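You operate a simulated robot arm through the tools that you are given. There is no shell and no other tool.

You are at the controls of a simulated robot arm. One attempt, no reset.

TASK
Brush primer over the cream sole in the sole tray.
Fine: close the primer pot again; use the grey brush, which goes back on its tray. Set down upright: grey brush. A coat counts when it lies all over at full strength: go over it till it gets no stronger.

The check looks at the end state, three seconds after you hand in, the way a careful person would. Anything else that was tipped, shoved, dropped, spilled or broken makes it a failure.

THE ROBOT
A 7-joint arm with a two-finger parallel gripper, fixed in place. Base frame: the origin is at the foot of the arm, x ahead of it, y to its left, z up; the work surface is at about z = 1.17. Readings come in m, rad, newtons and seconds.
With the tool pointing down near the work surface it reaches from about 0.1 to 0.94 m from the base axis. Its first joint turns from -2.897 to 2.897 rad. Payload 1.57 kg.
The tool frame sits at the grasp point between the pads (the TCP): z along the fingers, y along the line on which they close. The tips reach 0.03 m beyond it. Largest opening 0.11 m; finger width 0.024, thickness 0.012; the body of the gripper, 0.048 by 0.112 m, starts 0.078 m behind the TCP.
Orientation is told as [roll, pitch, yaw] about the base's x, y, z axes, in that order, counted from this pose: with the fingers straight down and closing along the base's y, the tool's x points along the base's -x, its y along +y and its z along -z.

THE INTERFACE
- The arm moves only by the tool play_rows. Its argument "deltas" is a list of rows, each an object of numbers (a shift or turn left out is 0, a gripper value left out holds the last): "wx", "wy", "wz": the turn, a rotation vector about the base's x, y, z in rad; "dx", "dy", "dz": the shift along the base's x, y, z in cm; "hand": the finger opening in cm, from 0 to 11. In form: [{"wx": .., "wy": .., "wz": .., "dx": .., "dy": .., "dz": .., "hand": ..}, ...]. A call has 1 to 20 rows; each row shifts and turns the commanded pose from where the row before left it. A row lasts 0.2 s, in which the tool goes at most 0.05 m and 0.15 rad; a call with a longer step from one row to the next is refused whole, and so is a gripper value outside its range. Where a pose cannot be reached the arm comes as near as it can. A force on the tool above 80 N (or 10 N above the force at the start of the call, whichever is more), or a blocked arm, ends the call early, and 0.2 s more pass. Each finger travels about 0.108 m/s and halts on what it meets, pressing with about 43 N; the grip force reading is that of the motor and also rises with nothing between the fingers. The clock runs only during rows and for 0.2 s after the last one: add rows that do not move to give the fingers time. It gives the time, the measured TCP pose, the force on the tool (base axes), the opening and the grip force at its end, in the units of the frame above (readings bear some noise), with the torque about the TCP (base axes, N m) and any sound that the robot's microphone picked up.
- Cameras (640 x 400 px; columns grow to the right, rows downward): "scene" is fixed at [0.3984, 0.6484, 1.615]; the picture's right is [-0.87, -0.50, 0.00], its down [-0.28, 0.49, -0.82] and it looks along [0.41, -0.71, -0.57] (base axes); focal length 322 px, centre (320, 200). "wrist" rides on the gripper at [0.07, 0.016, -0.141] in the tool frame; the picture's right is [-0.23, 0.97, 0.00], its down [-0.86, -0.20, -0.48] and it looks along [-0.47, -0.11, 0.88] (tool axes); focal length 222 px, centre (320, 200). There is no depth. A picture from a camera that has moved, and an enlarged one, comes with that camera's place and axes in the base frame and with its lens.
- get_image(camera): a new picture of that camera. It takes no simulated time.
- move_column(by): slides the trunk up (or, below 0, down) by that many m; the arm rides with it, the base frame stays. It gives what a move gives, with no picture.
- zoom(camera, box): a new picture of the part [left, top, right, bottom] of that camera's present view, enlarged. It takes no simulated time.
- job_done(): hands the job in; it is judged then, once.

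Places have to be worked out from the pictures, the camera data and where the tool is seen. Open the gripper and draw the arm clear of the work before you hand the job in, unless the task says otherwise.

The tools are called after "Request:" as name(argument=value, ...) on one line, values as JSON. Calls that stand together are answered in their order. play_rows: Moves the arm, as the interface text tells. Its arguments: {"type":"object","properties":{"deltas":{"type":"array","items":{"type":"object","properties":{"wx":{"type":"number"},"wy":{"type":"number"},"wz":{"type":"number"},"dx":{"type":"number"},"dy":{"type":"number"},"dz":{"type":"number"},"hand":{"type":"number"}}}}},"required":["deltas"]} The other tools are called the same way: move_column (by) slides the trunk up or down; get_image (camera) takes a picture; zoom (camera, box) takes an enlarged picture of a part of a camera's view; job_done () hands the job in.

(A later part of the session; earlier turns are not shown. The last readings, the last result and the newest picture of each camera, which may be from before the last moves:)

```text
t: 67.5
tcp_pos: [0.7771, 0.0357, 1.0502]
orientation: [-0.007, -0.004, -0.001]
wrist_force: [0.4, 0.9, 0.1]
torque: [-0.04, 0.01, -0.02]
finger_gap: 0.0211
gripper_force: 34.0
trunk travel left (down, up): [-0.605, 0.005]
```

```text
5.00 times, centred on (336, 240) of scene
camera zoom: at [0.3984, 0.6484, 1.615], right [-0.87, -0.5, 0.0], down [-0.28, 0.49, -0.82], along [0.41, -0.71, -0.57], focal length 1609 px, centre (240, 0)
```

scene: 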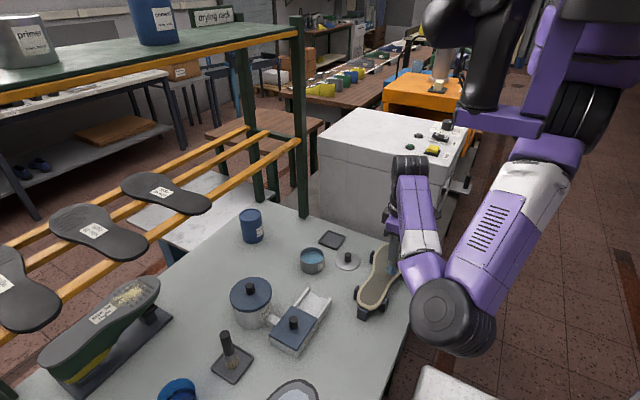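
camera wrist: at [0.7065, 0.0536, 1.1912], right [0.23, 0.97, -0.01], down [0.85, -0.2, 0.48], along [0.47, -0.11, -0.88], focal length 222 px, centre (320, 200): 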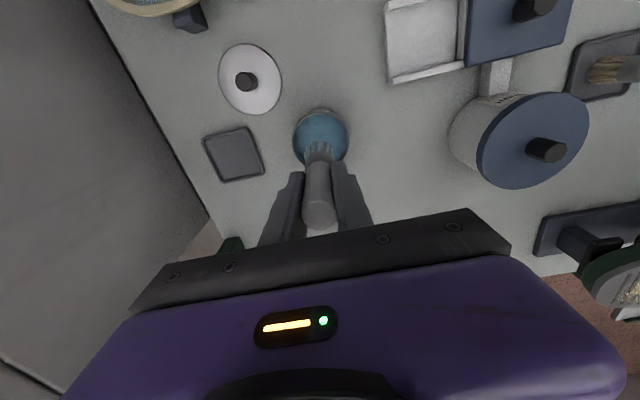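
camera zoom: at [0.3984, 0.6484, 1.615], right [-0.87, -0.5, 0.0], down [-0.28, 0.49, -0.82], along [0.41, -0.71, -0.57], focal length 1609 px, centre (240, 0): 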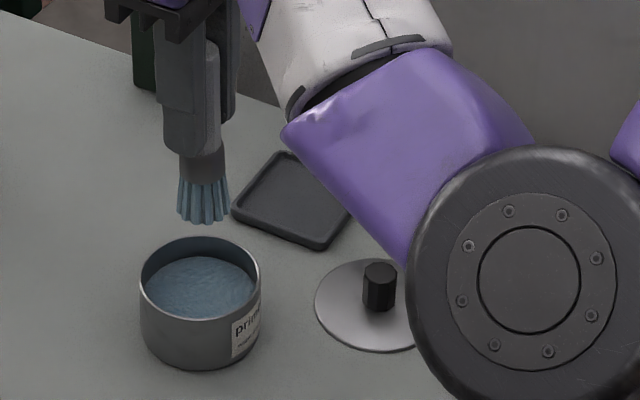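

Request:
play_rows(deltas=[{"dx": 0.2, "dz": -2}, {"dz": -2}, {"dz": -1.5}, {"dz": -1}, {"dz": -0.7}, {"dz": -0.3}, {}, {}, {"dz": 1}, {}, {"dz": 1}, {}, {"dz": 2}, {"dz": 2}, {"dz": 1.5}, {}])

Request:
zoom(camera="scene", box=[272, 200, 400, 280])

```text
t: 70.9
tcp_pos: [0.7816, 0.0362, 1.0497]
orientation: [-0.007, -0.004, 0.0]
wrist_force: [0.9, 0.2, 0.1]
torque: [0.0, 0.01, 0.02]
finger_gap: 0.0212
gripper_force: 34.5
trunk travel left (down, up): [-0.605, 0.005]
```

```text
5.00 times, centred on (336, 240) of scene
camera zoom: at [0.3984, 0.6484, 1.615], right [-0.87, -0.5, 0.0], down [-0.28, 0.49, -0.82], along [0.41, -0.71, -0.57], focal length 1609 px, centre (240, 0)
```

zoom: 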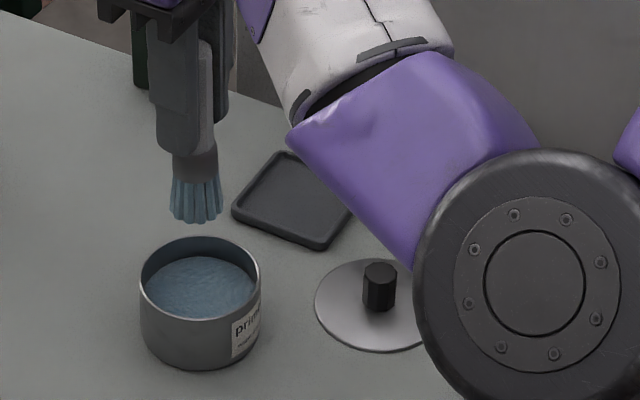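

Checking whether the bristles were re-wetted.

Request:
zoom(camera="scene", box=[296, 220, 344, 250])

Request:
zoom(camera="wrist", box=[280, 100, 360, 160])

```text
13.33 times, centred on (320, 235) of scene
camera zoom: at [0.3984, 0.6484, 1.615], right [-0.87, -0.5, 0.0], down [-0.28, 0.49, -0.82], along [0.41, -0.71, -0.57], focal length 4290 px, centre (320, -267)
```

zoom: 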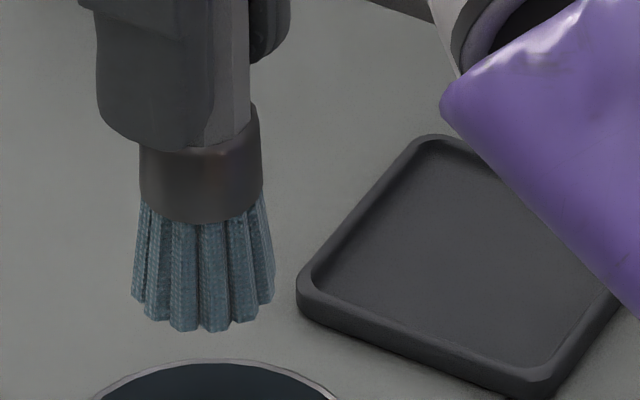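

```text
6.67 times, centred on (320, 130) of wrist
camera zoom: at [0.7105, 0.0544, 1.1905], right [0.23, 0.97, -0.01], down [0.85, -0.2, 0.48], along [0.47, -0.11, -0.88], focal length 1481 px, centre (320, 667)
```

zoom: 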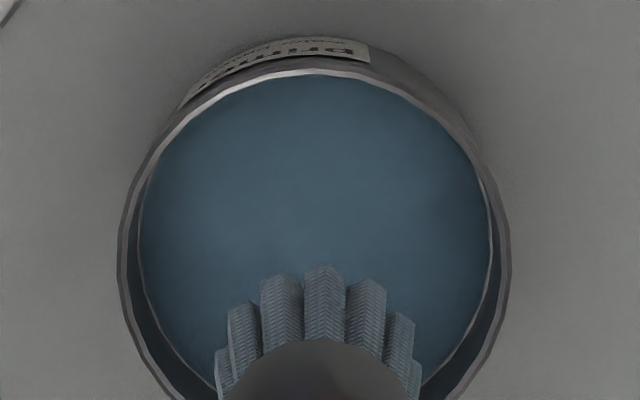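

The bristles look barely re-wetted; I probably stayed just above the liquid. Dip again, stepping down until light contact near TCP 0.970.

Request:
play_rows(deltas=[{"dz": -2}, {"dz": -2}, {"dz": -2}, {"dz": -1.2}, {"dz": -0.6}, {}])

Request:
zoom(camera="scene", box=[280, 230, 344, 270])

Request:
zoom(camera="wrist", box=[280, 120, 360, 180])

```text
t: 72.3
tcp_pos: [0.782, 0.036, 0.973]
orientation: [-0.005, -0.006, 0.0]
wrist_force: [-2.2, -1.1, 11.7]
torque: [0.01, 0.14, 0.02]
finger_gap: 0.0211
gripper_force: 34.3
trunk travel left (down, up): [-0.605, 0.005]
```

```text
10.00 times, centred on (312, 250) of scene
camera zoom: at [0.3984, 0.6484, 1.615], right [-0.87, -0.5, 0.0], down [-0.28, 0.49, -0.82], along [0.41, -0.71, -0.57], focal length 3218 px, centre (400, -300)
```

zoom: 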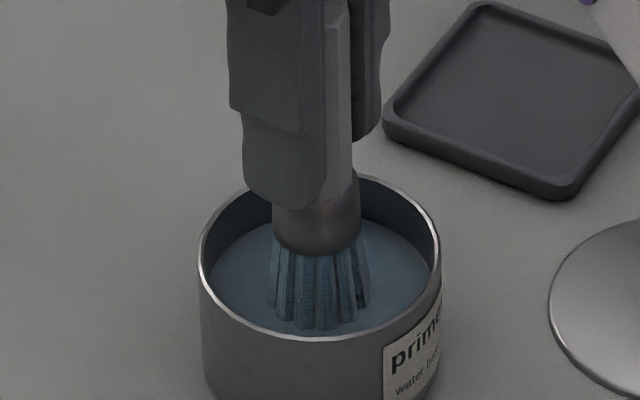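

```text
6.67 times, centred on (320, 150) of wrist
camera zoom: at [0.7097, 0.054, 1.1145], right [0.23, 0.97, 0.0], down [0.85, -0.2, 0.48], along [0.47, -0.11, -0.88], focal length 1481 px, centre (320, 533)
```

zoom: 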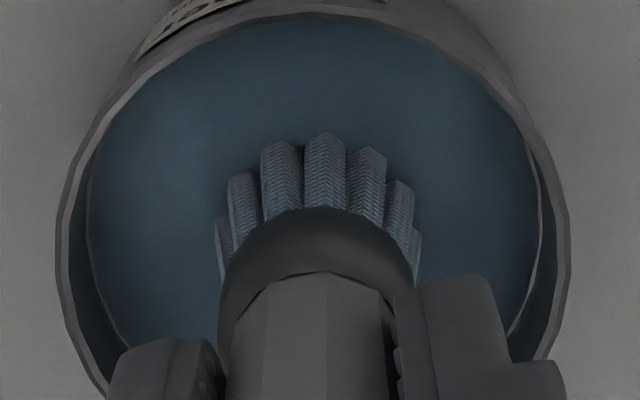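

Contact with the primer surface (~12 N). Dwell briefly, then lift and check the colour.

Request:
play_rows(deltas=[{}, {}, {}, {"dz": 1}, {"dz": 1}, {}, {"dz": 2}, {"dz": 2}, {"dz": 1.8}, {}])

Request:
zoom(camera="scene", box=[296, 220, 344, 250])

Request:
zoom(camera="wrist", box=[280, 100, 360, 160])

```text
t: 74.5
tcp_pos: [0.7776, 0.0348, 1.0522]
orientation: [-0.006, -0.003, 0.0]
wrist_force: [0.7, 0.3, -0.5]
torque: [-0.03, 0.0, 0.01]
finger_gap: 0.0211
gripper_force: 34.6
trunk travel left (down, up): [-0.605, 0.005]
```

```text
13.33 times, centred on (320, 235) of scene
camera zoom: at [0.3984, 0.6484, 1.615], right [-0.87, -0.5, 0.0], down [-0.28, 0.49, -0.82], along [0.41, -0.71, -0.57], focal length 4290 px, centre (320, -267)
```

zoom: 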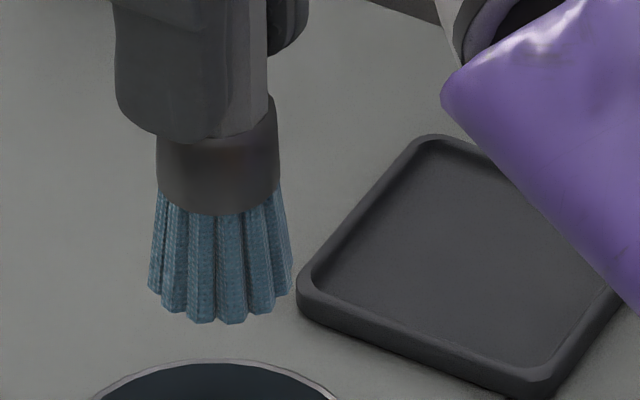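

```text
6.67 times, centred on (320, 130) of wrist
camera zoom: at [0.707, 0.0526, 1.1928], right [0.23, 0.97, -0.01], down [0.85, -0.2, 0.48], along [0.47, -0.11, -0.88], focal length 1481 px, centre (320, 667)
```

zoom: 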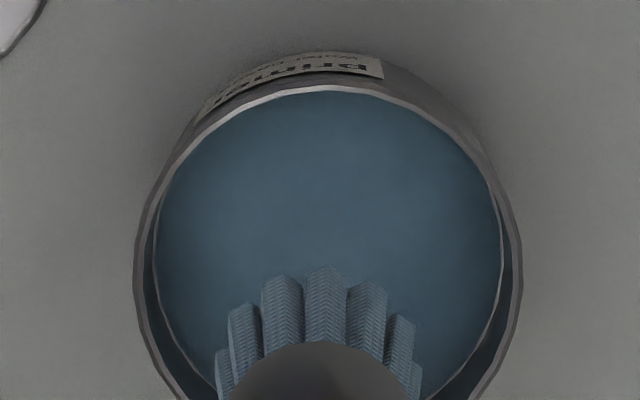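

Bristles are now clearly loaded. Return to the heel end of the sole and approach contact carefully.

Request:
play_rows(deltas=[{"dx": -3}, {"dx": -3}, {"dx": -3}, {"dx": -3}, {"dx": -3}, {"dx": -3}, {"dx": -3, "dy": 2}, {"dx": -0.5, "dy": 2.5}, {"dy": 2.7}, {"dz": -2}, {"dz": -2}, {"dz": -1.2}, {}])

Request:
play_rows(deltas=[{"dz": -0.4}, {"dz": -0.4}, {}])

Request:
zoom(camera="wrist", box=[100, 80, 420, 240])

```text
t: 77.3
tcp_pos: [0.5658, 0.1062, 0.9964]
orientation: [-0.006, -0.003, -0.001]
wrist_force: [-0.3, -0.4, 1.0]
torque: [0.01, 0.0, 0.01]
finger_gap: 0.021
gripper_force: 34.2
trunk travel left (down, up): [-0.605, 0.005]
```

```text
t: 78.1
tcp_pos: [0.5657, 0.1059, 0.989]
orientation: [-0.005, -0.003, 0.001]
wrist_force: [0.5, -0.6, -0.2]
torque: [0.0, 0.0, 0.01]
finger_gap: 0.0208
gripper_force: 34.5
trunk travel left (down, up): [-0.605, 0.005]
```

```text
2.00 times, centred on (260, 160) of wrist
camera zoom: at [0.4952, 0.1248, 1.1304], right [0.23, 0.97, -0.01], down [0.85, -0.2, 0.48], along [0.47, -0.11, -0.88], focal length 444 px, centre (440, 280)
```

zoom: 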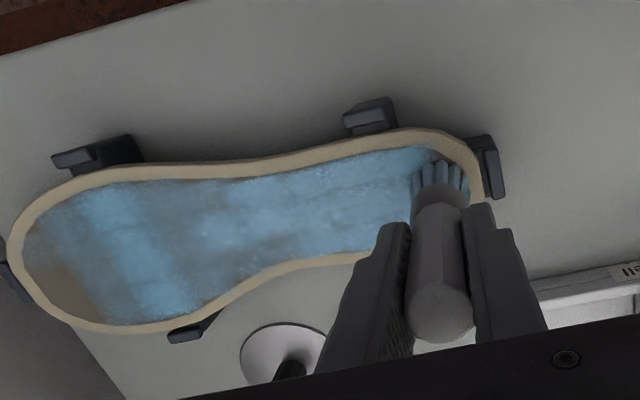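

Request:
play_rows(deltas=[{"dz": -0.15}, {}])

Request:
play_rows(deltas=[{"dz": -0.15}, {}])

```text
t: 78.7
tcp_pos: [0.5666, 0.1074, 0.988]
orientation: [-0.007, -0.004, 0.0]
wrist_force: [-1.8, -0.3, 9.8]
torque: [0.02, 0.07, -0.01]
finger_gap: 0.021
gripper_force: 34.3
trunk travel left (down, up): [-0.605, 0.005]
```

```text
t: 79.3
tcp_pos: [0.5671, 0.1065, 0.9882]
orientation: [-0.004, -0.003, 0.0]
wrist_force: [-1.8, 0.4, 28.4]
torque: [0.09, 0.07, 0.05]
finger_gap: 0.0213
gripper_force: 34.5
trunk travel left (down, up): [-0.605, 0.005]
```

Contact established (28 N); ease 1.5 mm and work the heel tip, then zigzag toward the waist.

Request:
play_rows(deltas=[{"dz": 0.15, "dy": 0.6}, {"dx": -0.8}, {"dx": -0.8}, {"dx": 1}, {"dx": 1}, {"dx": 0.7, "dy": -0.4}, {"dy": -1}, {"dx": -1}, {"dx": -1}, {"dx": -0.8}, {"dy": -1.2}, {"dx": 1}, {"dx": 1}, {"dx": 0.8}, {"dy": -1.2}, {"dx": -1}, {"dx": -1}, {"dx": -0.8}, {}])

Request:
zoom(camera="wrist", box=[140, 80, 460, 240])

Request:
zoom(camera="scene", box=[340, 230, 436, 320])

```text
t: 83.3
tcp_pos: [0.5481, 0.0743, 0.9876]
orientation: [-0.006, -0.002, 0.0]
wrist_force: [-0.3, -0.6, -0.9]
torque: [-0.03, 0.01, 0.0]
finger_gap: 0.021
gripper_force: 33.9
trunk travel left (down, up): [-0.605, 0.005]
```

```text
2.00 times, centred on (300, 160) of wrist
camera zoom: at [0.4766, 0.093, 1.1289], right [0.23, 0.97, -0.01], down [0.85, -0.2, 0.48], along [0.47, -0.11, -0.88], focal length 444 px, centre (360, 280)
```

zoom: 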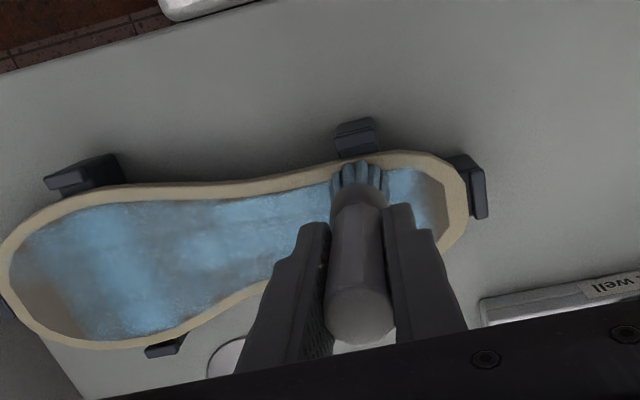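

```text
4.44 times, centred on (388, 275) of scene
camera zoom: at [0.3984, 0.6484, 1.615], right [-0.87, -0.5, 0.0], down [-0.28, 0.49, -0.82], along [0.41, -0.71, -0.57], focal length 1430 px, centre (18, -133)
```

zoom: 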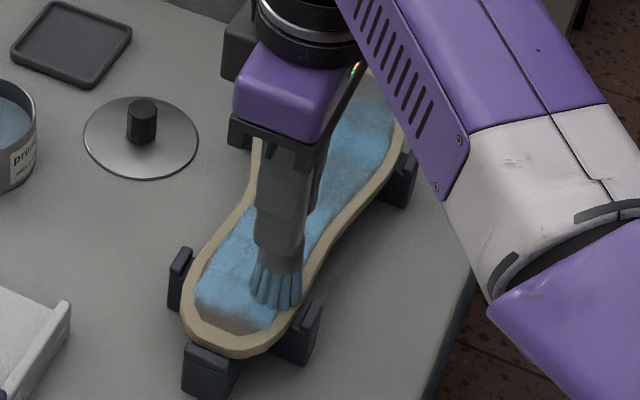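

The heel-tip strip is still bare although clamps turn out lower than the sole top (≈0.886 vs 0.904), so I can run the brush nearer the edge. Press 1 mm more and extend strokes to y≈0.12.

Request:
play_rows(deltas=[{"dz": -0.1}, {"dy": 1}, {"dy": 1}, {"dy": 1}, {"dy": 1, "dx": 0.3}, {"dx": 0.5, "dy": 0.6}, {"dx": 0.7}, {"dx": 0.7, "dy": -0.2}, {"dx": -0.7, "dy": 0.2}, {}])

Request:
zoom(camera="wrist", box=[100, 80, 420, 240])

Request:
zoom(camera="scene", box=[340, 270, 404, 310])

```text
t: 85.5
tcp_pos: [0.5645, 0.1215, 0.9888]
orientation: [-0.005, -0.008, 0.0]
wrist_force: [6.7, 2.4, 8.0]
torque: [0.26, -0.74, 0.03]
finger_gap: 0.0209
gripper_force: 34.7
trunk travel left (down, up): [-0.605, 0.005]
```

```text
2.00 times, centred on (260, 160) of wrist
camera zoom: at [0.4931, 0.14, 1.1282], right [0.23, 0.97, 0.0], down [0.85, -0.2, 0.48], along [0.47, -0.11, -0.87], focal length 444 px, centre (440, 280)
```

zoom: 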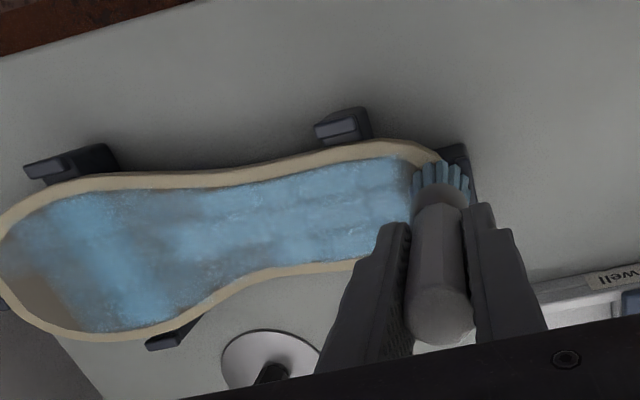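

```text
10.00 times, centred on (372, 290) of scene
camera zoom: at [0.3984, 0.6484, 1.615], right [-0.87, -0.5, 0.0], down [-0.28, 0.49, -0.82], along [0.41, -0.71, -0.57], focal length 3218 px, centre (-200, -700)
```

zoom: 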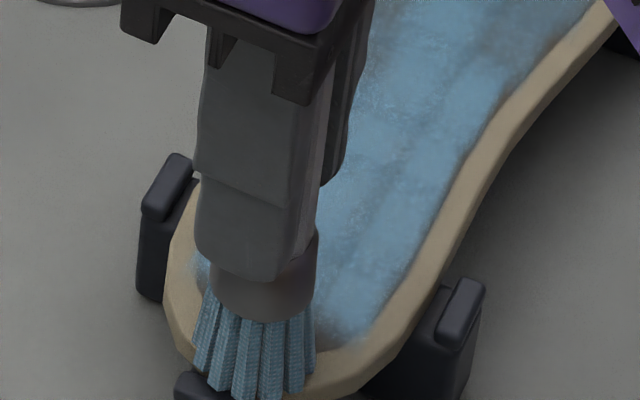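

Now over the rim; move back inward and view the heel tip.

Request:
play_rows(deltas=[{"dy": -0.6, "dx": -0.5}, {"dy": -1}, {"dy": -1}, {"dz": 1, "dy": -1}, {"dz": 2, "dy": -2}, {}])

Request:
zoom(camera="wrist", box=[140, 60, 500, 240])

Request:
zoom(camera="scene", box=[340, 230, 436, 320])

```text
t: 86.9
tcp_pos: [0.5605, 0.0653, 1.0185]
orientation: [-0.006, -0.002, 0.001]
wrist_force: [0.3, 0.2, -0.2]
torque: [0.0, 0.02, -0.01]
finger_gap: 0.0212
gripper_force: 34.7
trunk travel left (down, up): [-0.605, 0.005]
```

```text
1.78 times, centred on (320, 150) of wrist
camera zoom: at [0.4885, 0.0836, 1.1583], right [0.23, 0.97, -0.01], down [0.85, -0.2, 0.48], along [0.47, -0.11, -0.88], focal length 395 px, centre (320, 289)
```

zoom: 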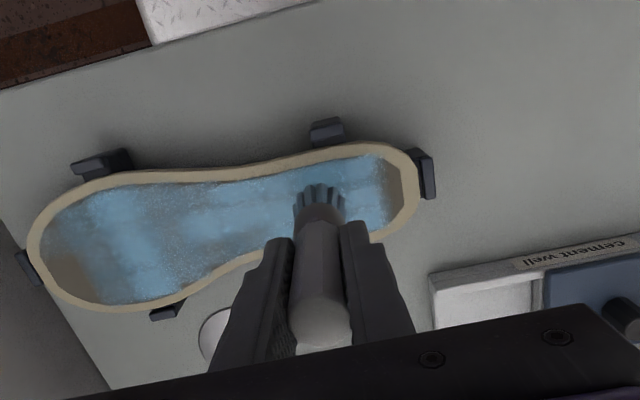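

```text
4.44 times, centred on (388, 275) of scene
camera zoom: at [0.3984, 0.6484, 1.615], right [-0.87, -0.5, 0.0], down [-0.28, 0.49, -0.82], along [0.41, -0.71, -0.57], focal length 1430 px, centre (18, -133)
```

zoom: 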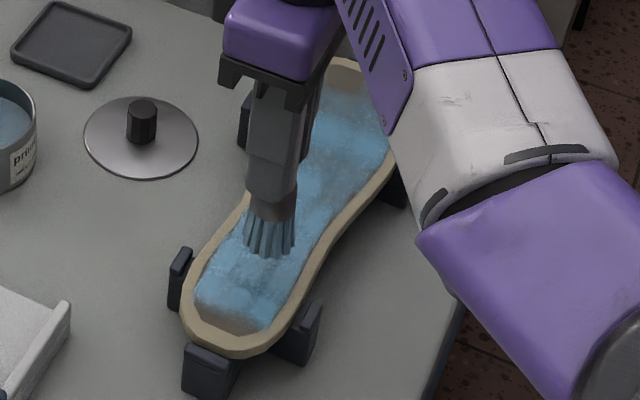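

The heel-tip strip still looks bare; zooming in to study the coat pattern.

Request:
zoom(camera="wrist", box=[320, 130, 400, 180])

Request:
zoom(camera="wrist", box=[150, 140, 310, 240])

Request:
zoom(camera="scene", box=[348, 285, 396, 315])

```text
8.00 times, centred on (360, 155) of wrist
camera zoom: at [0.4885, 0.0836, 1.1583], right [0.23, 0.97, -0.01], down [0.85, -0.2, 0.48], along [0.47, -0.11, -0.88], focal length 1777 px, centre (0, 560)
```

zoom: 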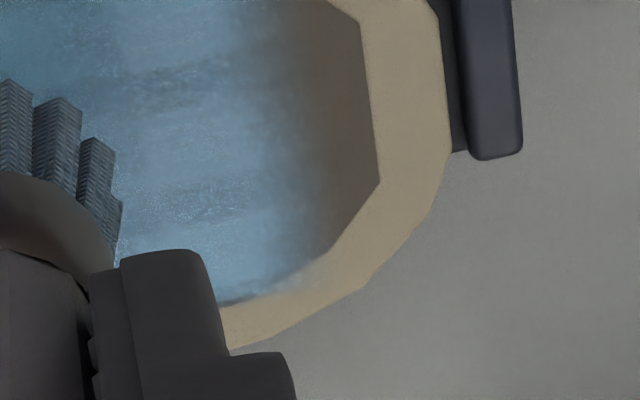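

```text
4.00 times, centred on (230, 190) of wrist
camera zoom: at [0.4885, 0.0836, 1.1583], right [0.23, 0.97, -0.01], down [0.85, -0.2, 0.48], along [0.47, -0.11, -0.88], focal length 888 px, centre (680, 240)
```

zoom: 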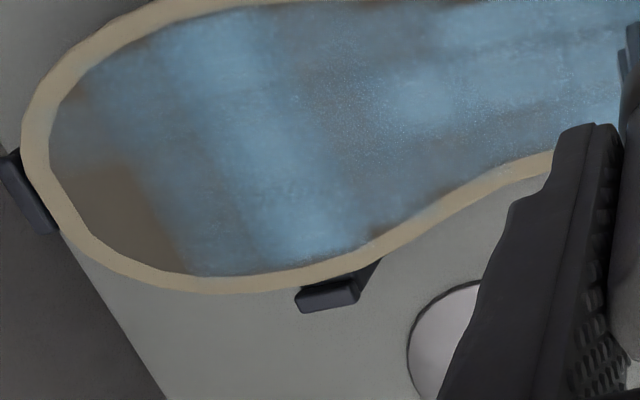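

```text
13.33 times, centred on (372, 300) of scene
camera zoom: at [0.3984, 0.6484, 1.615], right [-0.87, -0.5, 0.0], down [-0.28, 0.49, -0.82], along [0.41, -0.71, -0.57], focal length 4290 px, centre (-373, -1133)
```

zoom: 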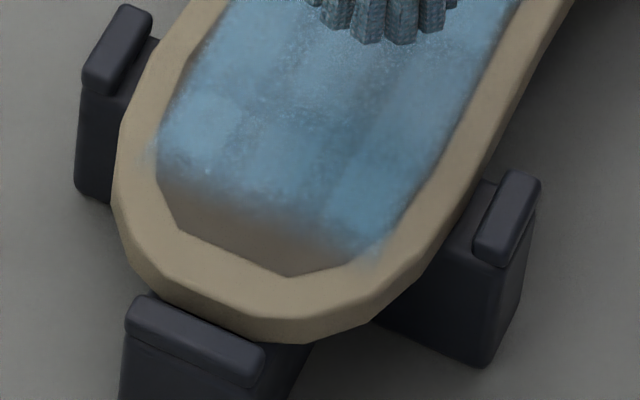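

The coat is a blended grid, with bare spots where contact was lost. I'll re-dip, then paint with firmer contact (~15–20 N). Heading to the pot.

Request:
play_rows(deltas=[{"dz": 3}, {"dy": -1.5, "dx": 1}, {"dy": -1.5, "dx": 3}, {"dx": 3}, {"dx": 3}, {"dx": 3}, {"dx": 3}, {"dx": 3}, {"dx": 2.9}, {"dz": -2}, {"dz": -2}, {"dz": -2}, {"dz": -1.2}, {"dz": -0.6}, {}])

```text
t: 90.1
tcp_pos: [0.7781, 0.0336, 0.9708]
orientation: [-0.007, -0.007, -0.001]
wrist_force: [-0.2, -4.6, 28.7]
torque: [-0.12, -0.07, 0.01]
finger_gap: 0.0213
gripper_force: 34.8
trunk travel left (down, up): [-0.605, 0.005]
```

Good contact with the primer (29 N). Dwell, lift slowly, and go to the toe end.

Request:
play_rows(deltas=[{}, {}, {}, {"dz": 1}, {"dz": 1}, {}, {"dz": 2}, {"dz": 2}, {"dz": 1.8}, {}])

Request:
zoom(camera="scene", box=[272, 210, 352, 260])

Request:
zoom(camera="wrist", box=[280, 100, 360, 160])

```text
t: 92.3
tcp_pos: [0.7787, 0.0341, 1.0476]
orientation: [-0.008, -0.002, 0.001]
wrist_force: [0.2, -0.3, -0.5]
torque: [0.03, 0.02, -0.02]
finger_gap: 0.0211
gripper_force: 34.8
trunk travel left (down, up): [-0.605, 0.005]
```

```text
8.00 times, centred on (312, 235) of scene
camera zoom: at [0.3984, 0.6484, 1.615], right [-0.87, -0.5, 0.0], down [-0.28, 0.49, -0.82], along [0.41, -0.71, -0.57], focal length 2574 px, centre (384, -80)
```

zoom: 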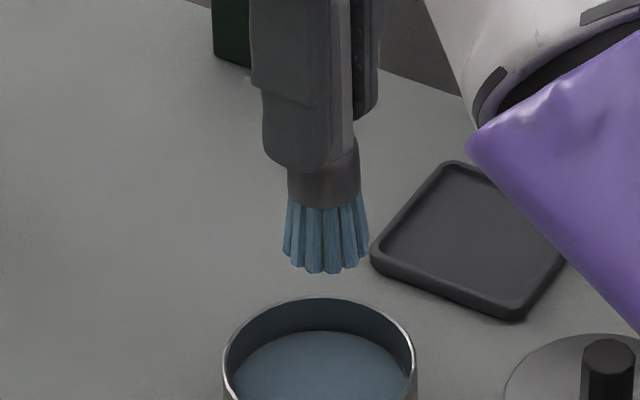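

```text
6.67 times, centred on (320, 130) of wrist
camera zoom: at [0.7071, 0.0516, 1.1889], right [0.23, 0.97, -0.01], down [0.85, -0.2, 0.48], along [0.47, -0.11, -0.88], focal length 1481 px, centre (320, 667)
```

zoom: 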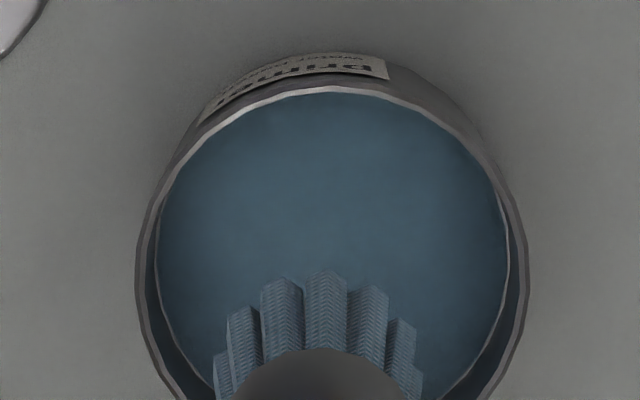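

Well loaded. Travel back along y≈0.034 over the sole, then to the toe end, and feel for contact.

Request:
play_rows(deltas=[{"dx": -3}, {"dx": -3}, {"dx": -3}, {"dx": -3}, {"dx": -3}, {"dx": -3}, {"dx": -2.4}, {"dy": -3}, {"dy": -3}, {"dy": -3}, {"dy": -3}, {"dy": -3.4}, {"dz": -2}, {"dz": -2}, {"dz": -1.3}, {"dz": -0.4}, {}])

Request:
play_rows(deltas=[{"dz": -0.2}, {}])

Request:
play_rows(deltas=[{"dz": -0.1}, {}])

```text
t: 95.9
tcp_pos: [0.5741, -0.118, 0.9878]
orientation: [-0.007, -0.003, 0.001]
wrist_force: [-0.7, -0.7, -0.2]
torque: [0.01, 0.0, 0.01]
finger_gap: 0.021
gripper_force: 34.2
trunk travel left (down, up): [-0.605, 0.005]
```

```text
t: 96.5
tcp_pos: [0.573, -0.1188, 0.9882]
orientation: [-0.005, -0.005, 0.001]
wrist_force: [-0.2, 0.6, -0.3]
torque: [0.04, 0.05, 0.02]
finger_gap: 0.0212
gripper_force: 34.6
trunk travel left (down, up): [-0.605, 0.005]
```

```text
t: 97.1
tcp_pos: [0.573, -0.1185, 0.9865]
orientation: [-0.006, -0.003, 0.0]
wrist_force: [0.8, 0.1, -1.5]
torque: [-0.01, 0.0, -0.01]
finger_gap: 0.0213
gripper_force: 34.2
trunk travel left (down, up): [-0.605, 0.005]
```

Request:
play_rows(deltas=[{"dz": -0.1}, {}])

Request:
play_rows(deltas=[{"dz": -0.1}, {}])

Request:
play_rows(deltas=[{"dz": -0.1}, {}])

Request:
zoom(camera="wrist", box=[200, 80, 520, 240])

```text
t: 97.7
tcp_pos: [0.5725, -0.1185, 0.9865]
orientation: [-0.006, -0.004, 0.0]
wrist_force: [-0.1, 0.1, 0.4]
torque: [0.0, 0.0, -0.03]
finger_gap: 0.0211
gripper_force: 34.4
trunk travel left (down, up): [-0.605, 0.005]
```

```text
t: 98.3
tcp_pos: [0.5735, -0.1182, 0.9847]
orientation: [-0.007, -0.003, 0.0]
wrist_force: [-0.1, 0.1, 4.6]
torque: [0.02, -0.06, 0.03]
finger_gap: 0.021
gripper_force: 34.9
trunk travel left (down, up): [-0.605, 0.005]
```

```text
t: 98.9
tcp_pos: [0.5736, -0.1178, 0.9855]
orientation: [-0.007, -0.005, -0.003]
wrist_force: [-2.9, 2.1, 25.4]
torque: [0.17, 0.18, -0.04]
finger_gap: 0.0214
gripper_force: 33.9
trunk travel left (down, up): [-0.605, 0.005]
```

```text
2.00 times, centred on (360, 160) of wrist
camera zoom: at [0.5021, -0.0999, 1.1259], right [0.23, 0.97, -0.01], down [0.85, -0.2, 0.48], along [0.47, -0.12, -0.88], focal length 444 px, centre (240, 280)
```

zoom: 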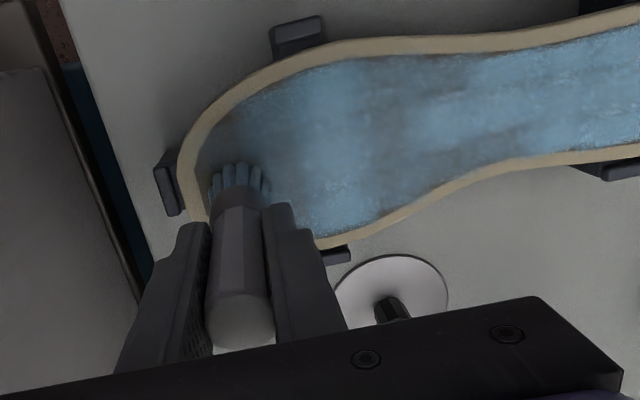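

Contact at ~25 N. Now zigzag the whole toe area at this pressure.

Request:
play_rows(deltas=[{"dz": 0.03, "dy": -0.5}, {"dx": 1}, {"dx": 0.5, "dy": 0.8}, {"dx": -1.2}, {"dx": -1.2, "dy": -0.5}, {"dx": -1.2}, {"dx": -0.8, "dy": 0.5}, {"dy": 1.2, "dx": -0.8}, {"dx": 1.2}, {"dx": 1.2}, {"dx": 1.2}, {"dx": 1.2}, {"dx": 1}, {"dy": 1.3}, {"dx": -1.2}, {"dx": -1.2}, {"dx": -1.2}, {"dx": -1.2}, {"dx": -1.2}, {}])

Request:
zoom(camera="wrist", box=[180, 80, 500, 240])

Request:
zoom(camera="scene", box=[340, 230, 436, 320])

```text
t: 103.1
tcp_pos: [0.535, -0.0889, 0.9854]
orientation: [-0.006, -0.003, 0.0]
wrist_force: [-0.7, -0.2, -1.2]
torque: [0.0, -0.01, 0.0]
finger_gap: 0.0214
gripper_force: 34.7
trunk travel left (down, up): [-0.605, 0.005]
```

```text
2.00 times, centred on (340, 160) of wrist
camera zoom: at [0.4632, -0.0711, 1.1266], right [0.23, 0.97, -0.01], down [0.85, -0.2, 0.48], along [0.47, -0.11, -0.88], focal length 444 px, centre (280, 280)
```

zoom: 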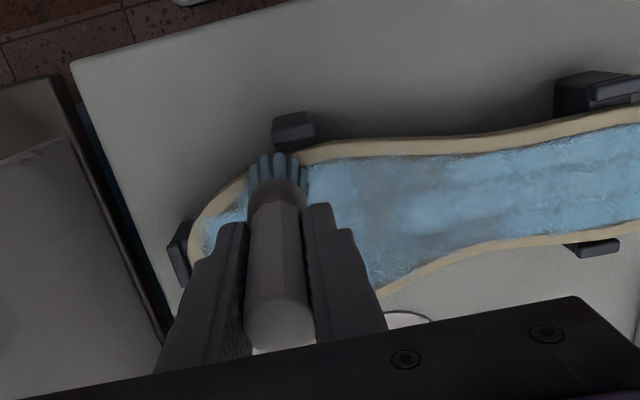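

```text
4.44 times, centred on (388, 275) of scene
camera zoom: at [0.3984, 0.6484, 1.615], right [-0.87, -0.5, 0.0], down [-0.28, 0.49, -0.82], along [0.41, -0.71, -0.57], focal length 1430 px, centre (18, -133)
```

zoom: 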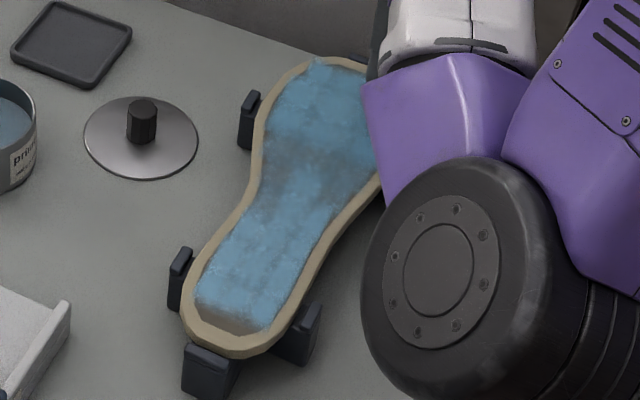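

Toe is coated nicely. Press slightly more and continue zigzagging toward the waist.

Request:
play_rows(deltas=[{"dz": -0.05, "dy": 1.3}, {"dx": 1.2}, {"dx": 1.2}, {"dx": 1.2}, {"dx": 1.2}, {"dx": 1}, {"dy": 1.3}, {"dx": -1.2}, {"dx": -1.2}, {"dx": -1.2}, {"dx": -1.2}, {"dx": -0.8}, {"dy": 1.3}, {"dx": 1.2}, {"dx": 1.2}, {"dx": 1.2}, {"dx": 1.2}, {"dx": 0.2}, {}])

Request:
zoom(camera="wrist", box=[180, 80, 500, 240])

Request:
zoom(camera="scene", box=[340, 230, 436, 320])

```text
t: 107.1
tcp_pos: [0.5873, -0.0503, 0.9833]
orientation: [-0.007, -0.004, 0.001]
wrist_force: [-0.5, -0.2, -0.1]
torque: [0.03, 0.02, -0.02]
finger_gap: 0.021
gripper_force: 34.2
trunk travel left (down, up): [-0.605, 0.005]
```

```text
2.00 times, centred on (340, 160) of wrist
camera zoom: at [0.5151, -0.0321, 1.1242], right [0.23, 0.97, -0.01], down [0.85, -0.2, 0.48], along [0.47, -0.11, -0.88], focal length 444 px, centre (280, 280)
```

zoom: 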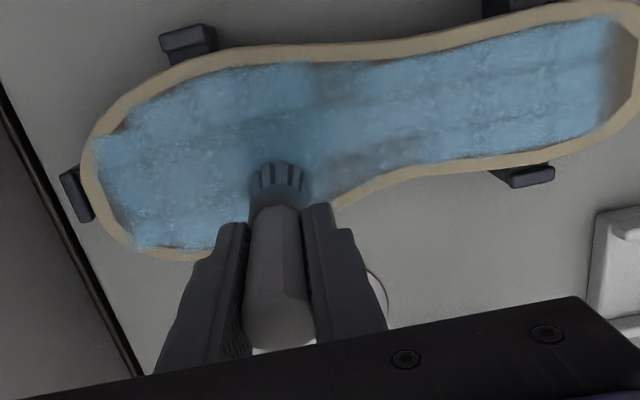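

```text
4.44 times, centred on (388, 275) of scene
camera zoom: at [0.3984, 0.6484, 1.615], right [-0.87, -0.5, 0.0], down [-0.28, 0.49, -0.82], along [0.41, -0.71, -0.57], focal length 1430 px, centre (18, -133)
```

zoom: 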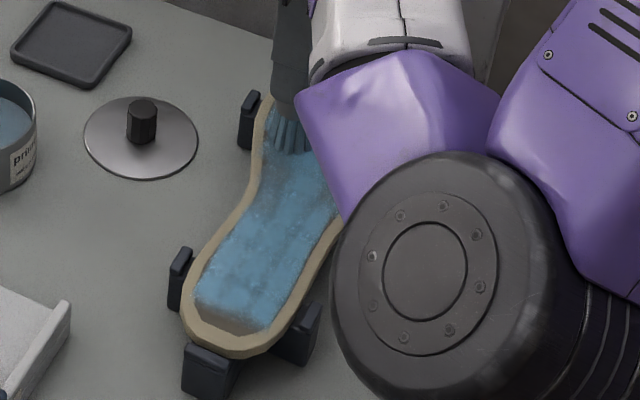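

Toe area looks full. Contact has gone light; step down to regain it.

Request:
play_rows(deltas=[{"dz": -0.1}, {}])

Request:
play_rows(deltas=[{"dz": -0.1}, {}])

```text
t: 107.7
tcp_pos: [0.5871, -0.0488, 0.9828]
orientation: [-0.007, -0.003, 0.0]
wrist_force: [-1.3, 0.7, 1.8]
torque: [0.04, 0.06, 0.0]
finger_gap: 0.0212
gripper_force: 34.4
trunk travel left (down, up): [-0.605, 0.005]
```

```text
t: 108.3
tcp_pos: [0.586, -0.0502, 0.9833]
orientation: [-0.006, -0.005, 0.0]
wrist_force: [-0.9, 3.1, 23.0]
torque: [0.29, 0.07, -0.03]
finger_gap: 0.0216
gripper_force: 34.3
trunk travel left (down, up): [-0.605, 0.005]
```

Contact is back (23 N). Zigzag the waist toward the heel.

Request:
play_rows(deltas=[{"dy": 1.2}, {"dx": -1.2}, {"dx": -1.2}, {"dx": -1.2}, {"dx": -1}, {"dy": 1.2}, {"dx": 1.2}, {"dx": 1.2}, {"dx": 1.2}, {"dx": 0.6}, {"dy": 1.2}, {"dx": -1.2}, {"dx": -1.2}, {"dx": -1.2}, {"dx": -0.4}, {"dy": 1.2}, {"dx": 1.2}, {"dx": 1.2}, {"dx": 1}, {}])

Request:
zoom(camera="wrist", box=[180, 80, 500, 240])

Request:
zoom(camera="scene", box=[340, 230, 436, 320])

```text
t: 112.5
tcp_pos: [0.5782, -0.004, 0.9827]
orientation: [-0.006, -0.004, 0.0]
wrist_force: [-0.9, 0.4, -1.5]
torque: [0.04, 0.04, 0.02]
finger_gap: 0.021
gripper_force: 34.6
trunk travel left (down, up): [-0.605, 0.005]
```

```text
2.00 times, centred on (340, 160) of wrist
camera zoom: at [0.5067, 0.0142, 1.123], right [0.23, 0.97, -0.01], down [0.85, -0.2, 0.48], along [0.47, -0.11, -0.88], focal length 444 px, centre (280, 280)
```

zoom: 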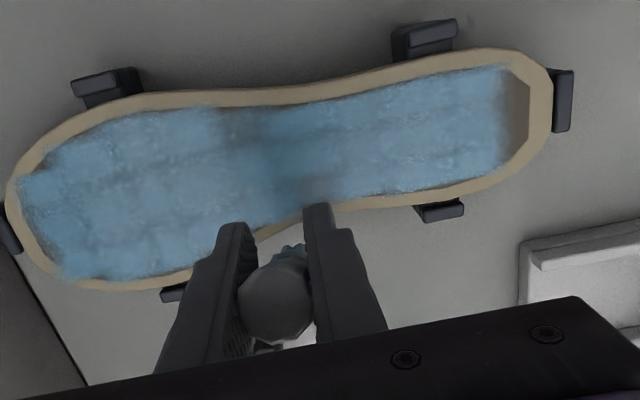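

```text
4.44 times, centred on (388, 275) of scene
camera zoom: at [0.3984, 0.6484, 1.615], right [-0.87, -0.5, 0.0], down [-0.28, 0.49, -0.82], along [0.41, -0.71, -0.57], focal length 1430 px, centre (18, -133)
```

zoom: 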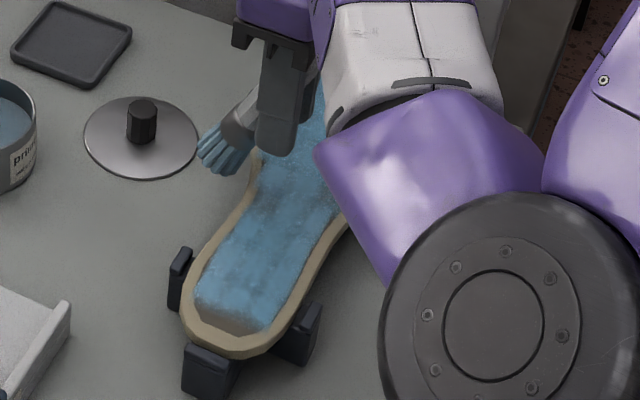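

The brush has pivoted in the grip — its bristles swung toward +x. I stop, lift clear straight up, and inspect.

Request:
play_rows(deltas=[{"dz": 2}, {"dz": 2}, {"dz": 2}, {}])

Request:
zoom(camera="scene", box=[324, 210, 420, 270])

Request:
get_image(camera="wrist")

Request:
zoom(camera="wrist", box=[260, 140, 380, 240])

```text
t: 113.5
tcp_pos: [0.5766, -0.0048, 1.0416]
orientation: [-0.007, -0.003, 0.002]
wrist_force: [0.3, -0.7, -0.4]
torque: [-0.01, 0.04, -0.01]
finger_gap: 0.0211
gripper_force: 34.0
trunk travel left (down, up): [-0.605, 0.005]
```

```text
6.67 times, centred on (372, 240) of scene
camera zoom: at [0.3984, 0.6484, 1.615], right [-0.87, -0.5, 0.0], down [-0.28, 0.49, -0.82], along [0.41, -0.71, -0.57], focal length 2145 px, centre (-27, -67)
```

zoom: 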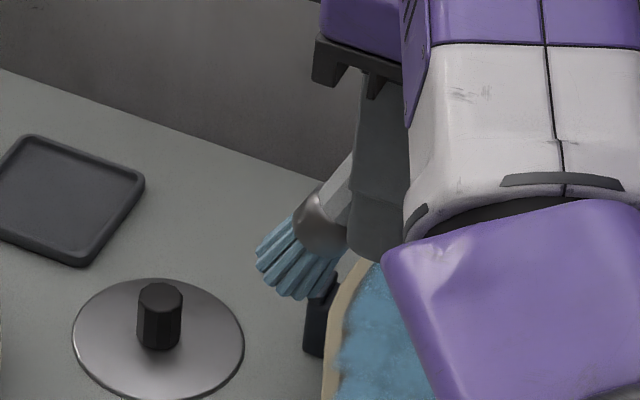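

```text
taken
camera wrist: at [0.5054, 0.0129, 1.1819], right [0.23, 0.97, -0.01], down [0.85, -0.2, 0.48], along [0.47, -0.11, -0.88], focal length 222 px, centre (320, 200)
```

wrist: 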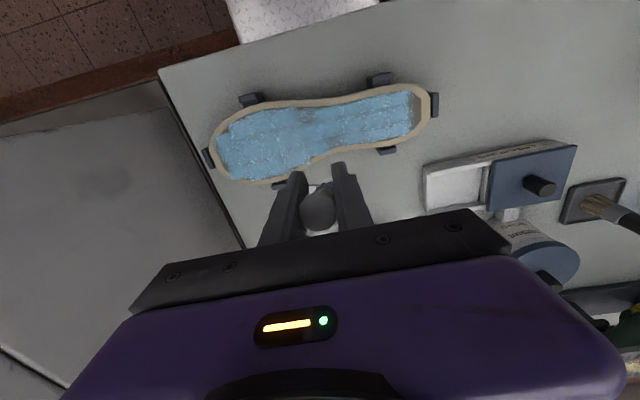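

```text
4.00 times, centred on (320, 190) of wrist
camera zoom: at [0.5054, 0.0129, 1.1819], right [0.23, 0.97, -0.01], down [0.85, -0.2, 0.48], along [0.47, -0.11, -0.88], focal length 888 px, centre (320, 240)
```

zoom: 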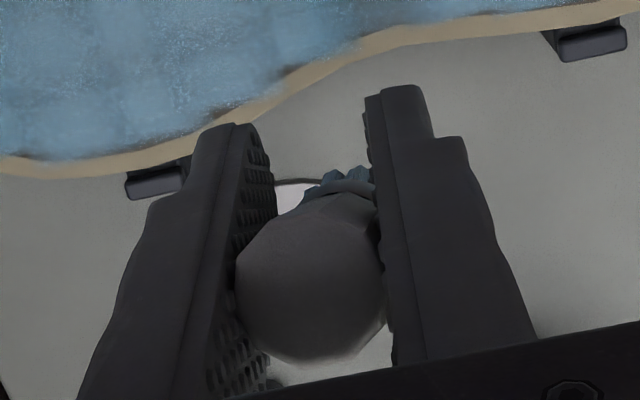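

Brush tilt in the grip is about 30° toward +x. I'll tilt the tool +0.53 rad about y so the brush hangs vertical, then stand it on the sole and regrasp. First the rotation, in the air over the sole.

Request:
play_rows(deltas=[{"dz": 2}, {"wy": 0.1, "dx": -0.5}, {"wy": 0.1, "dx": -0.5}, {"wy": 0.1}, {"wy": 0.1}, {"wy": 0.1}, {}, {}])

Request:
get_image(camera="wrist")

Request:
get_image(camera="scene")

Request:
zoom(camera="scene", box=[340, 200, 436, 260])

```text
t: 115.3
tcp_pos: [0.5675, -0.0037, 1.0616]
orientation: [-0.007, 0.497, -0.001]
wrist_force: [0.4, -0.1, -1.4]
torque: [0.05, 0.03, -0.03]
finger_gap: 0.0212
gripper_force: 34.3
trunk travel left (down, up): [-0.605, 0.005]
```

```text
taken
camera wrist: at [0.5716, 0.0148, 1.2192], right [0.2, 0.97, -0.11], down [0.98, -0.2, 0.01], along [-0.01, -0.11, -0.99], focal length 222 px, centre (320, 200)
```

wrist: 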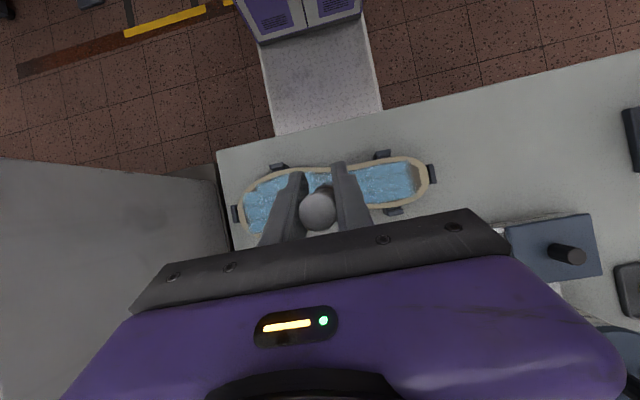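

```text
taken
```

scene: 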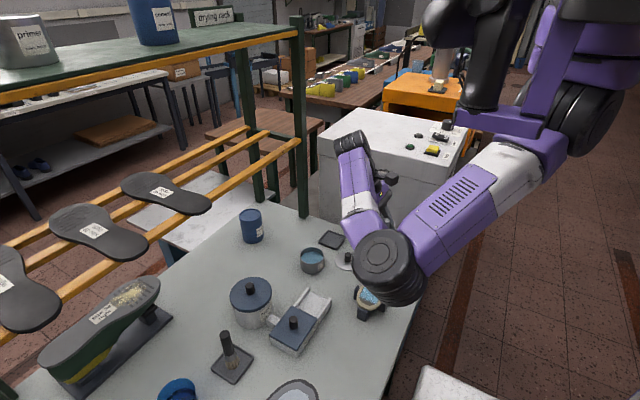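

```text
6.67 times, centred on (388, 230) of scene
camera zoom: at [0.3984, 0.6484, 1.615], right [-0.87, -0.5, 0.0], down [-0.28, 0.49, -0.82], along [0.41, -0.71, -0.57], focal length 2145 px, centre (-133, 0)
```

zoom: 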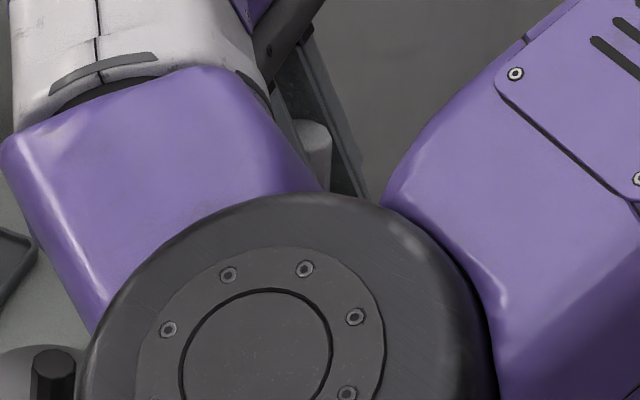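

Zoom on the brush in the wrist view to judge its verticality.

Request:
zoom(camera="wrist", box=[270, 150, 390, 225])

```text
5.33 times, centred on (330, 188) of wrist
camera zoom: at [0.5716, 0.0148, 1.2192], right [0.2, 0.97, -0.11], down [0.98, -0.2, 0.01], along [-0.01, -0.11, -0.99], focal length 1185 px, centre (267, 267)
```

zoom: 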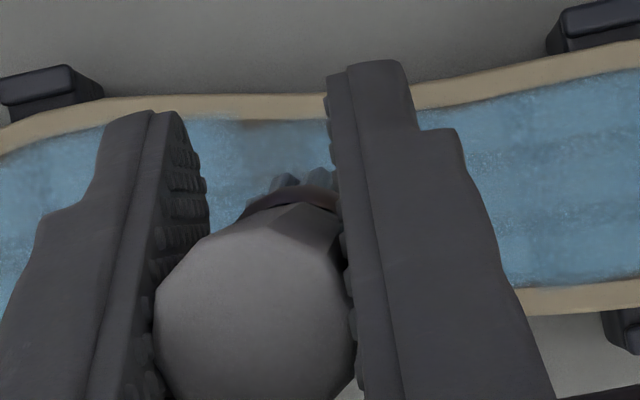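

The brush is ~4.5° over-corrected (bristle end toward −x), so I rotate back 0.07 rad, move over the broad ball of the sole, and descend near contact.

Request:
play_rows(deltas=[{"wy": -0.07, "dy": -2.4}, {"dy": -2.4}, {"dy": -2.4}, {"dz": -2}, {"dz": -2}, {"dz": -1.5}, {}])

Request:
zoom(camera="wrist", box=[240, 120, 400, 240])

Request:
get_image(camera="scene")

```text
t: 116.9
tcp_pos: [0.5654, -0.0768, 1.0064]
orientation: [-0.004, 0.424, 0.0]
wrist_force: [-0.6, 0.6, 0.0]
torque: [0.0, 0.01, -0.03]
finger_gap: 0.0212
gripper_force: 34.4
trunk travel left (down, up): [-0.605, 0.005]
```

```text
3.33 times, centred on (320, 180) of wrist
camera zoom: at [0.5606, -0.0587, 1.1639], right [0.2, 0.97, -0.1], down [0.98, -0.2, 0.08], along [0.06, -0.11, -0.99], focal length 740 px, centre (320, 267)
```

zoom: 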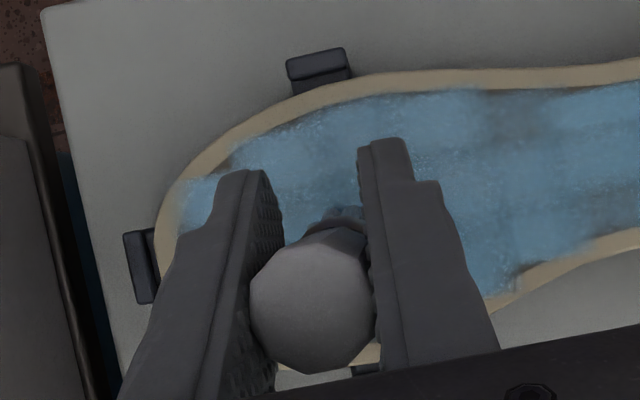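

```text
taken
```

scene: 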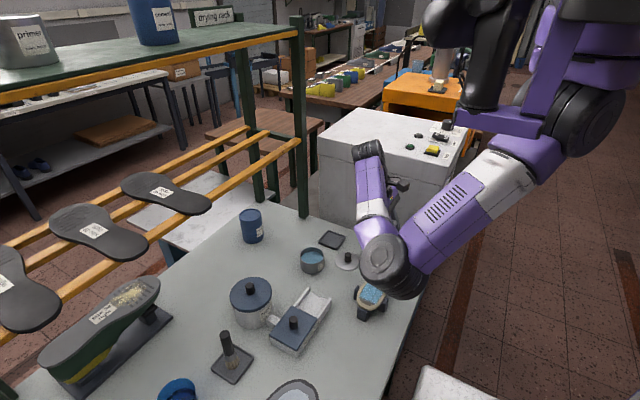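

Brush is within ~2° of vertical. Step down to contact.

Request:
play_rows(deltas=[{"dz": -0.5, "wy": -0.02}, {"dz": -0.3}, {}])

Request:
play_rows(deltas=[{"dz": -0.2}, {}])

Request:
play_rows(deltas=[{"dz": -0.2}, {}])

```text
t: 117.7
tcp_pos: [0.5672, -0.0751, 0.9985]
orientation: [-0.007, 0.407, 0.0]
wrist_force: [0.2, -0.8, -0.7]
torque: [-0.04, -0.04, -0.03]
finger_gap: 0.021
gripper_force: 34.0
trunk travel left (down, up): [-0.605, 0.005]
```

```text
t: 118.3
tcp_pos: [0.5669, -0.0762, 0.9964]
orientation: [-0.007, 0.407, -0.001]
wrist_force: [0.1, -0.6, -0.3]
torque: [-0.04, 0.01, 0.01]
finger_gap: 0.0211
gripper_force: 35.0
trunk travel left (down, up): [-0.605, 0.005]
```

```text
t: 118.9
tcp_pos: [0.566, -0.077, 0.994]
orientation: [-0.006, 0.407, 0.0]
wrist_force: [-0.2, 0.0, -0.7]
torque: [-0.01, -0.01, -0.01]
finger_gap: 0.0211
gripper_force: 34.2
trunk travel left (down, up): [-0.605, 0.005]
```

Request:
play_rows(deltas=[{"dz": -0.2}, {}])

Request:
play_rows(deltas=[{"dz": -0.2}, {}])

Request:
play_rows(deltas=[{"dz": -0.15}, {}])

```text
t: 119.5
tcp_pos: [0.5668, -0.0755, 0.9913]
orientation: [-0.007, 0.405, -0.001]
wrist_force: [-0.4, 0.0, -0.3]
torque: [0.02, -0.03, 0.03]
finger_gap: 0.0212
gripper_force: 35.0
trunk travel left (down, up): [-0.605, 0.005]
```

```text
t: 120.1
tcp_pos: [0.5674, -0.0758, 0.9915]
orientation: [-0.006, 0.406, 0.002]
wrist_force: [0.5, -0.5, -0.2]
torque: [0.0, 0.02, 0.02]
finger_gap: 0.0211
gripper_force: 34.3
trunk travel left (down, up): [-0.605, 0.005]
```

```text
t: 120.7
tcp_pos: [0.567, -0.0755, 0.9893]
orientation: [-0.006, 0.407, 0.0]
wrist_force: [-0.8, -0.7, -0.5]
torque: [-0.03, 0.0, -0.01]
finger_gap: 0.0212
gripper_force: 34.8
trunk travel left (down, up): [-0.605, 0.005]
```

Request:
play_rows(deltas=[{"dz": -0.15}, {}])

Request:
play_rows(deltas=[{"dz": -0.15}, {}])

Request:
play_rows(deltas=[{"dz": -0.15}, {}])

Request:
zoom(camera="wrist", box=[240, 120, 400, 240])

```text
t: 121.3
tcp_pos: [0.566, -0.0751, 0.9873]
orientation: [-0.007, 0.407, 0.001]
wrist_force: [-0.5, 0.6, -1.0]
torque: [0.04, -0.02, -0.01]
finger_gap: 0.0211
gripper_force: 34.7
trunk travel left (down, up): [-0.605, 0.005]
```

```text
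t: 121.9
tcp_pos: [0.5673, -0.0762, 0.9884]
orientation: [-0.007, 0.407, 0.001]
wrist_force: [-0.3, 0.0, -0.7]
torque: [0.01, -0.01, 0.02]
finger_gap: 0.0213
gripper_force: 34.8
trunk travel left (down, up): [-0.605, 0.005]
```

```text
t: 122.5
tcp_pos: [0.5668, -0.0754, 0.9855]
orientation: [-0.007, 0.406, 0.002]
wrist_force: [0.4, -0.5, -1.2]
torque: [0.01, -0.01, 0.0]
finger_gap: 0.0213
gripper_force: 34.8
trunk travel left (down, up): [-0.605, 0.005]
```

```text
3.33 times, centred on (320, 180) of wrist
camera zoom: at [0.558, -0.0573, 1.142], right [0.21, 0.97, -0.1], down [0.98, -0.2, 0.1], along [0.08, -0.11, -0.99], focal length 740 px, centre (320, 267)
```

zoom: 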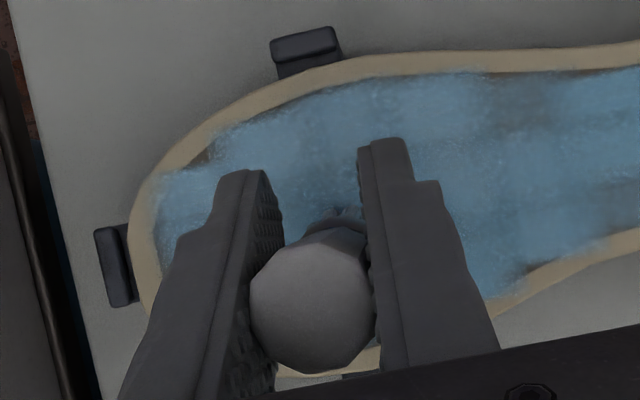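

Request:
play_rows(deltas=[{"dz": -0.15}, {}])

Request:
play_rows(deltas=[{"dz": -0.15}, {}])

Request:
play_rows(deltas=[{"dz": -0.15}, {}])

```text
t: 123.1
tcp_pos: [0.5666, -0.0748, 0.9861]
orientation: [-0.009, 0.405, -0.001]
wrist_force: [1.3, -1.8, 19.5]
torque: [-0.11, -0.21, -0.03]
finger_gap: 0.0211
gripper_force: 34.2
trunk travel left (down, up): [-0.605, 0.005]
```

```text
t: 123.7
tcp_pos: [0.5672, -0.0748, 0.9836]
orientation: [-0.007, 0.405, 0.001]
wrist_force: [2.4, -3.5, 28.8]
torque: [-0.14, -0.22, -0.04]
finger_gap: 0.0214
gripper_force: 34.4
trunk travel left (down, up): [-0.605, 0.005]
```

```text
t: 124.3
tcp_pos: [0.566, -0.0743, 0.9826]
orientation: [-0.005, 0.407, 0.0]
wrist_force: [-1.9, -1.1, 28.6]
torque: [0.05, -0.01, -0.03]
finger_gap: 0.0211
gripper_force: 34.9
trunk travel left (down, up): [-0.605, 0.005]
```

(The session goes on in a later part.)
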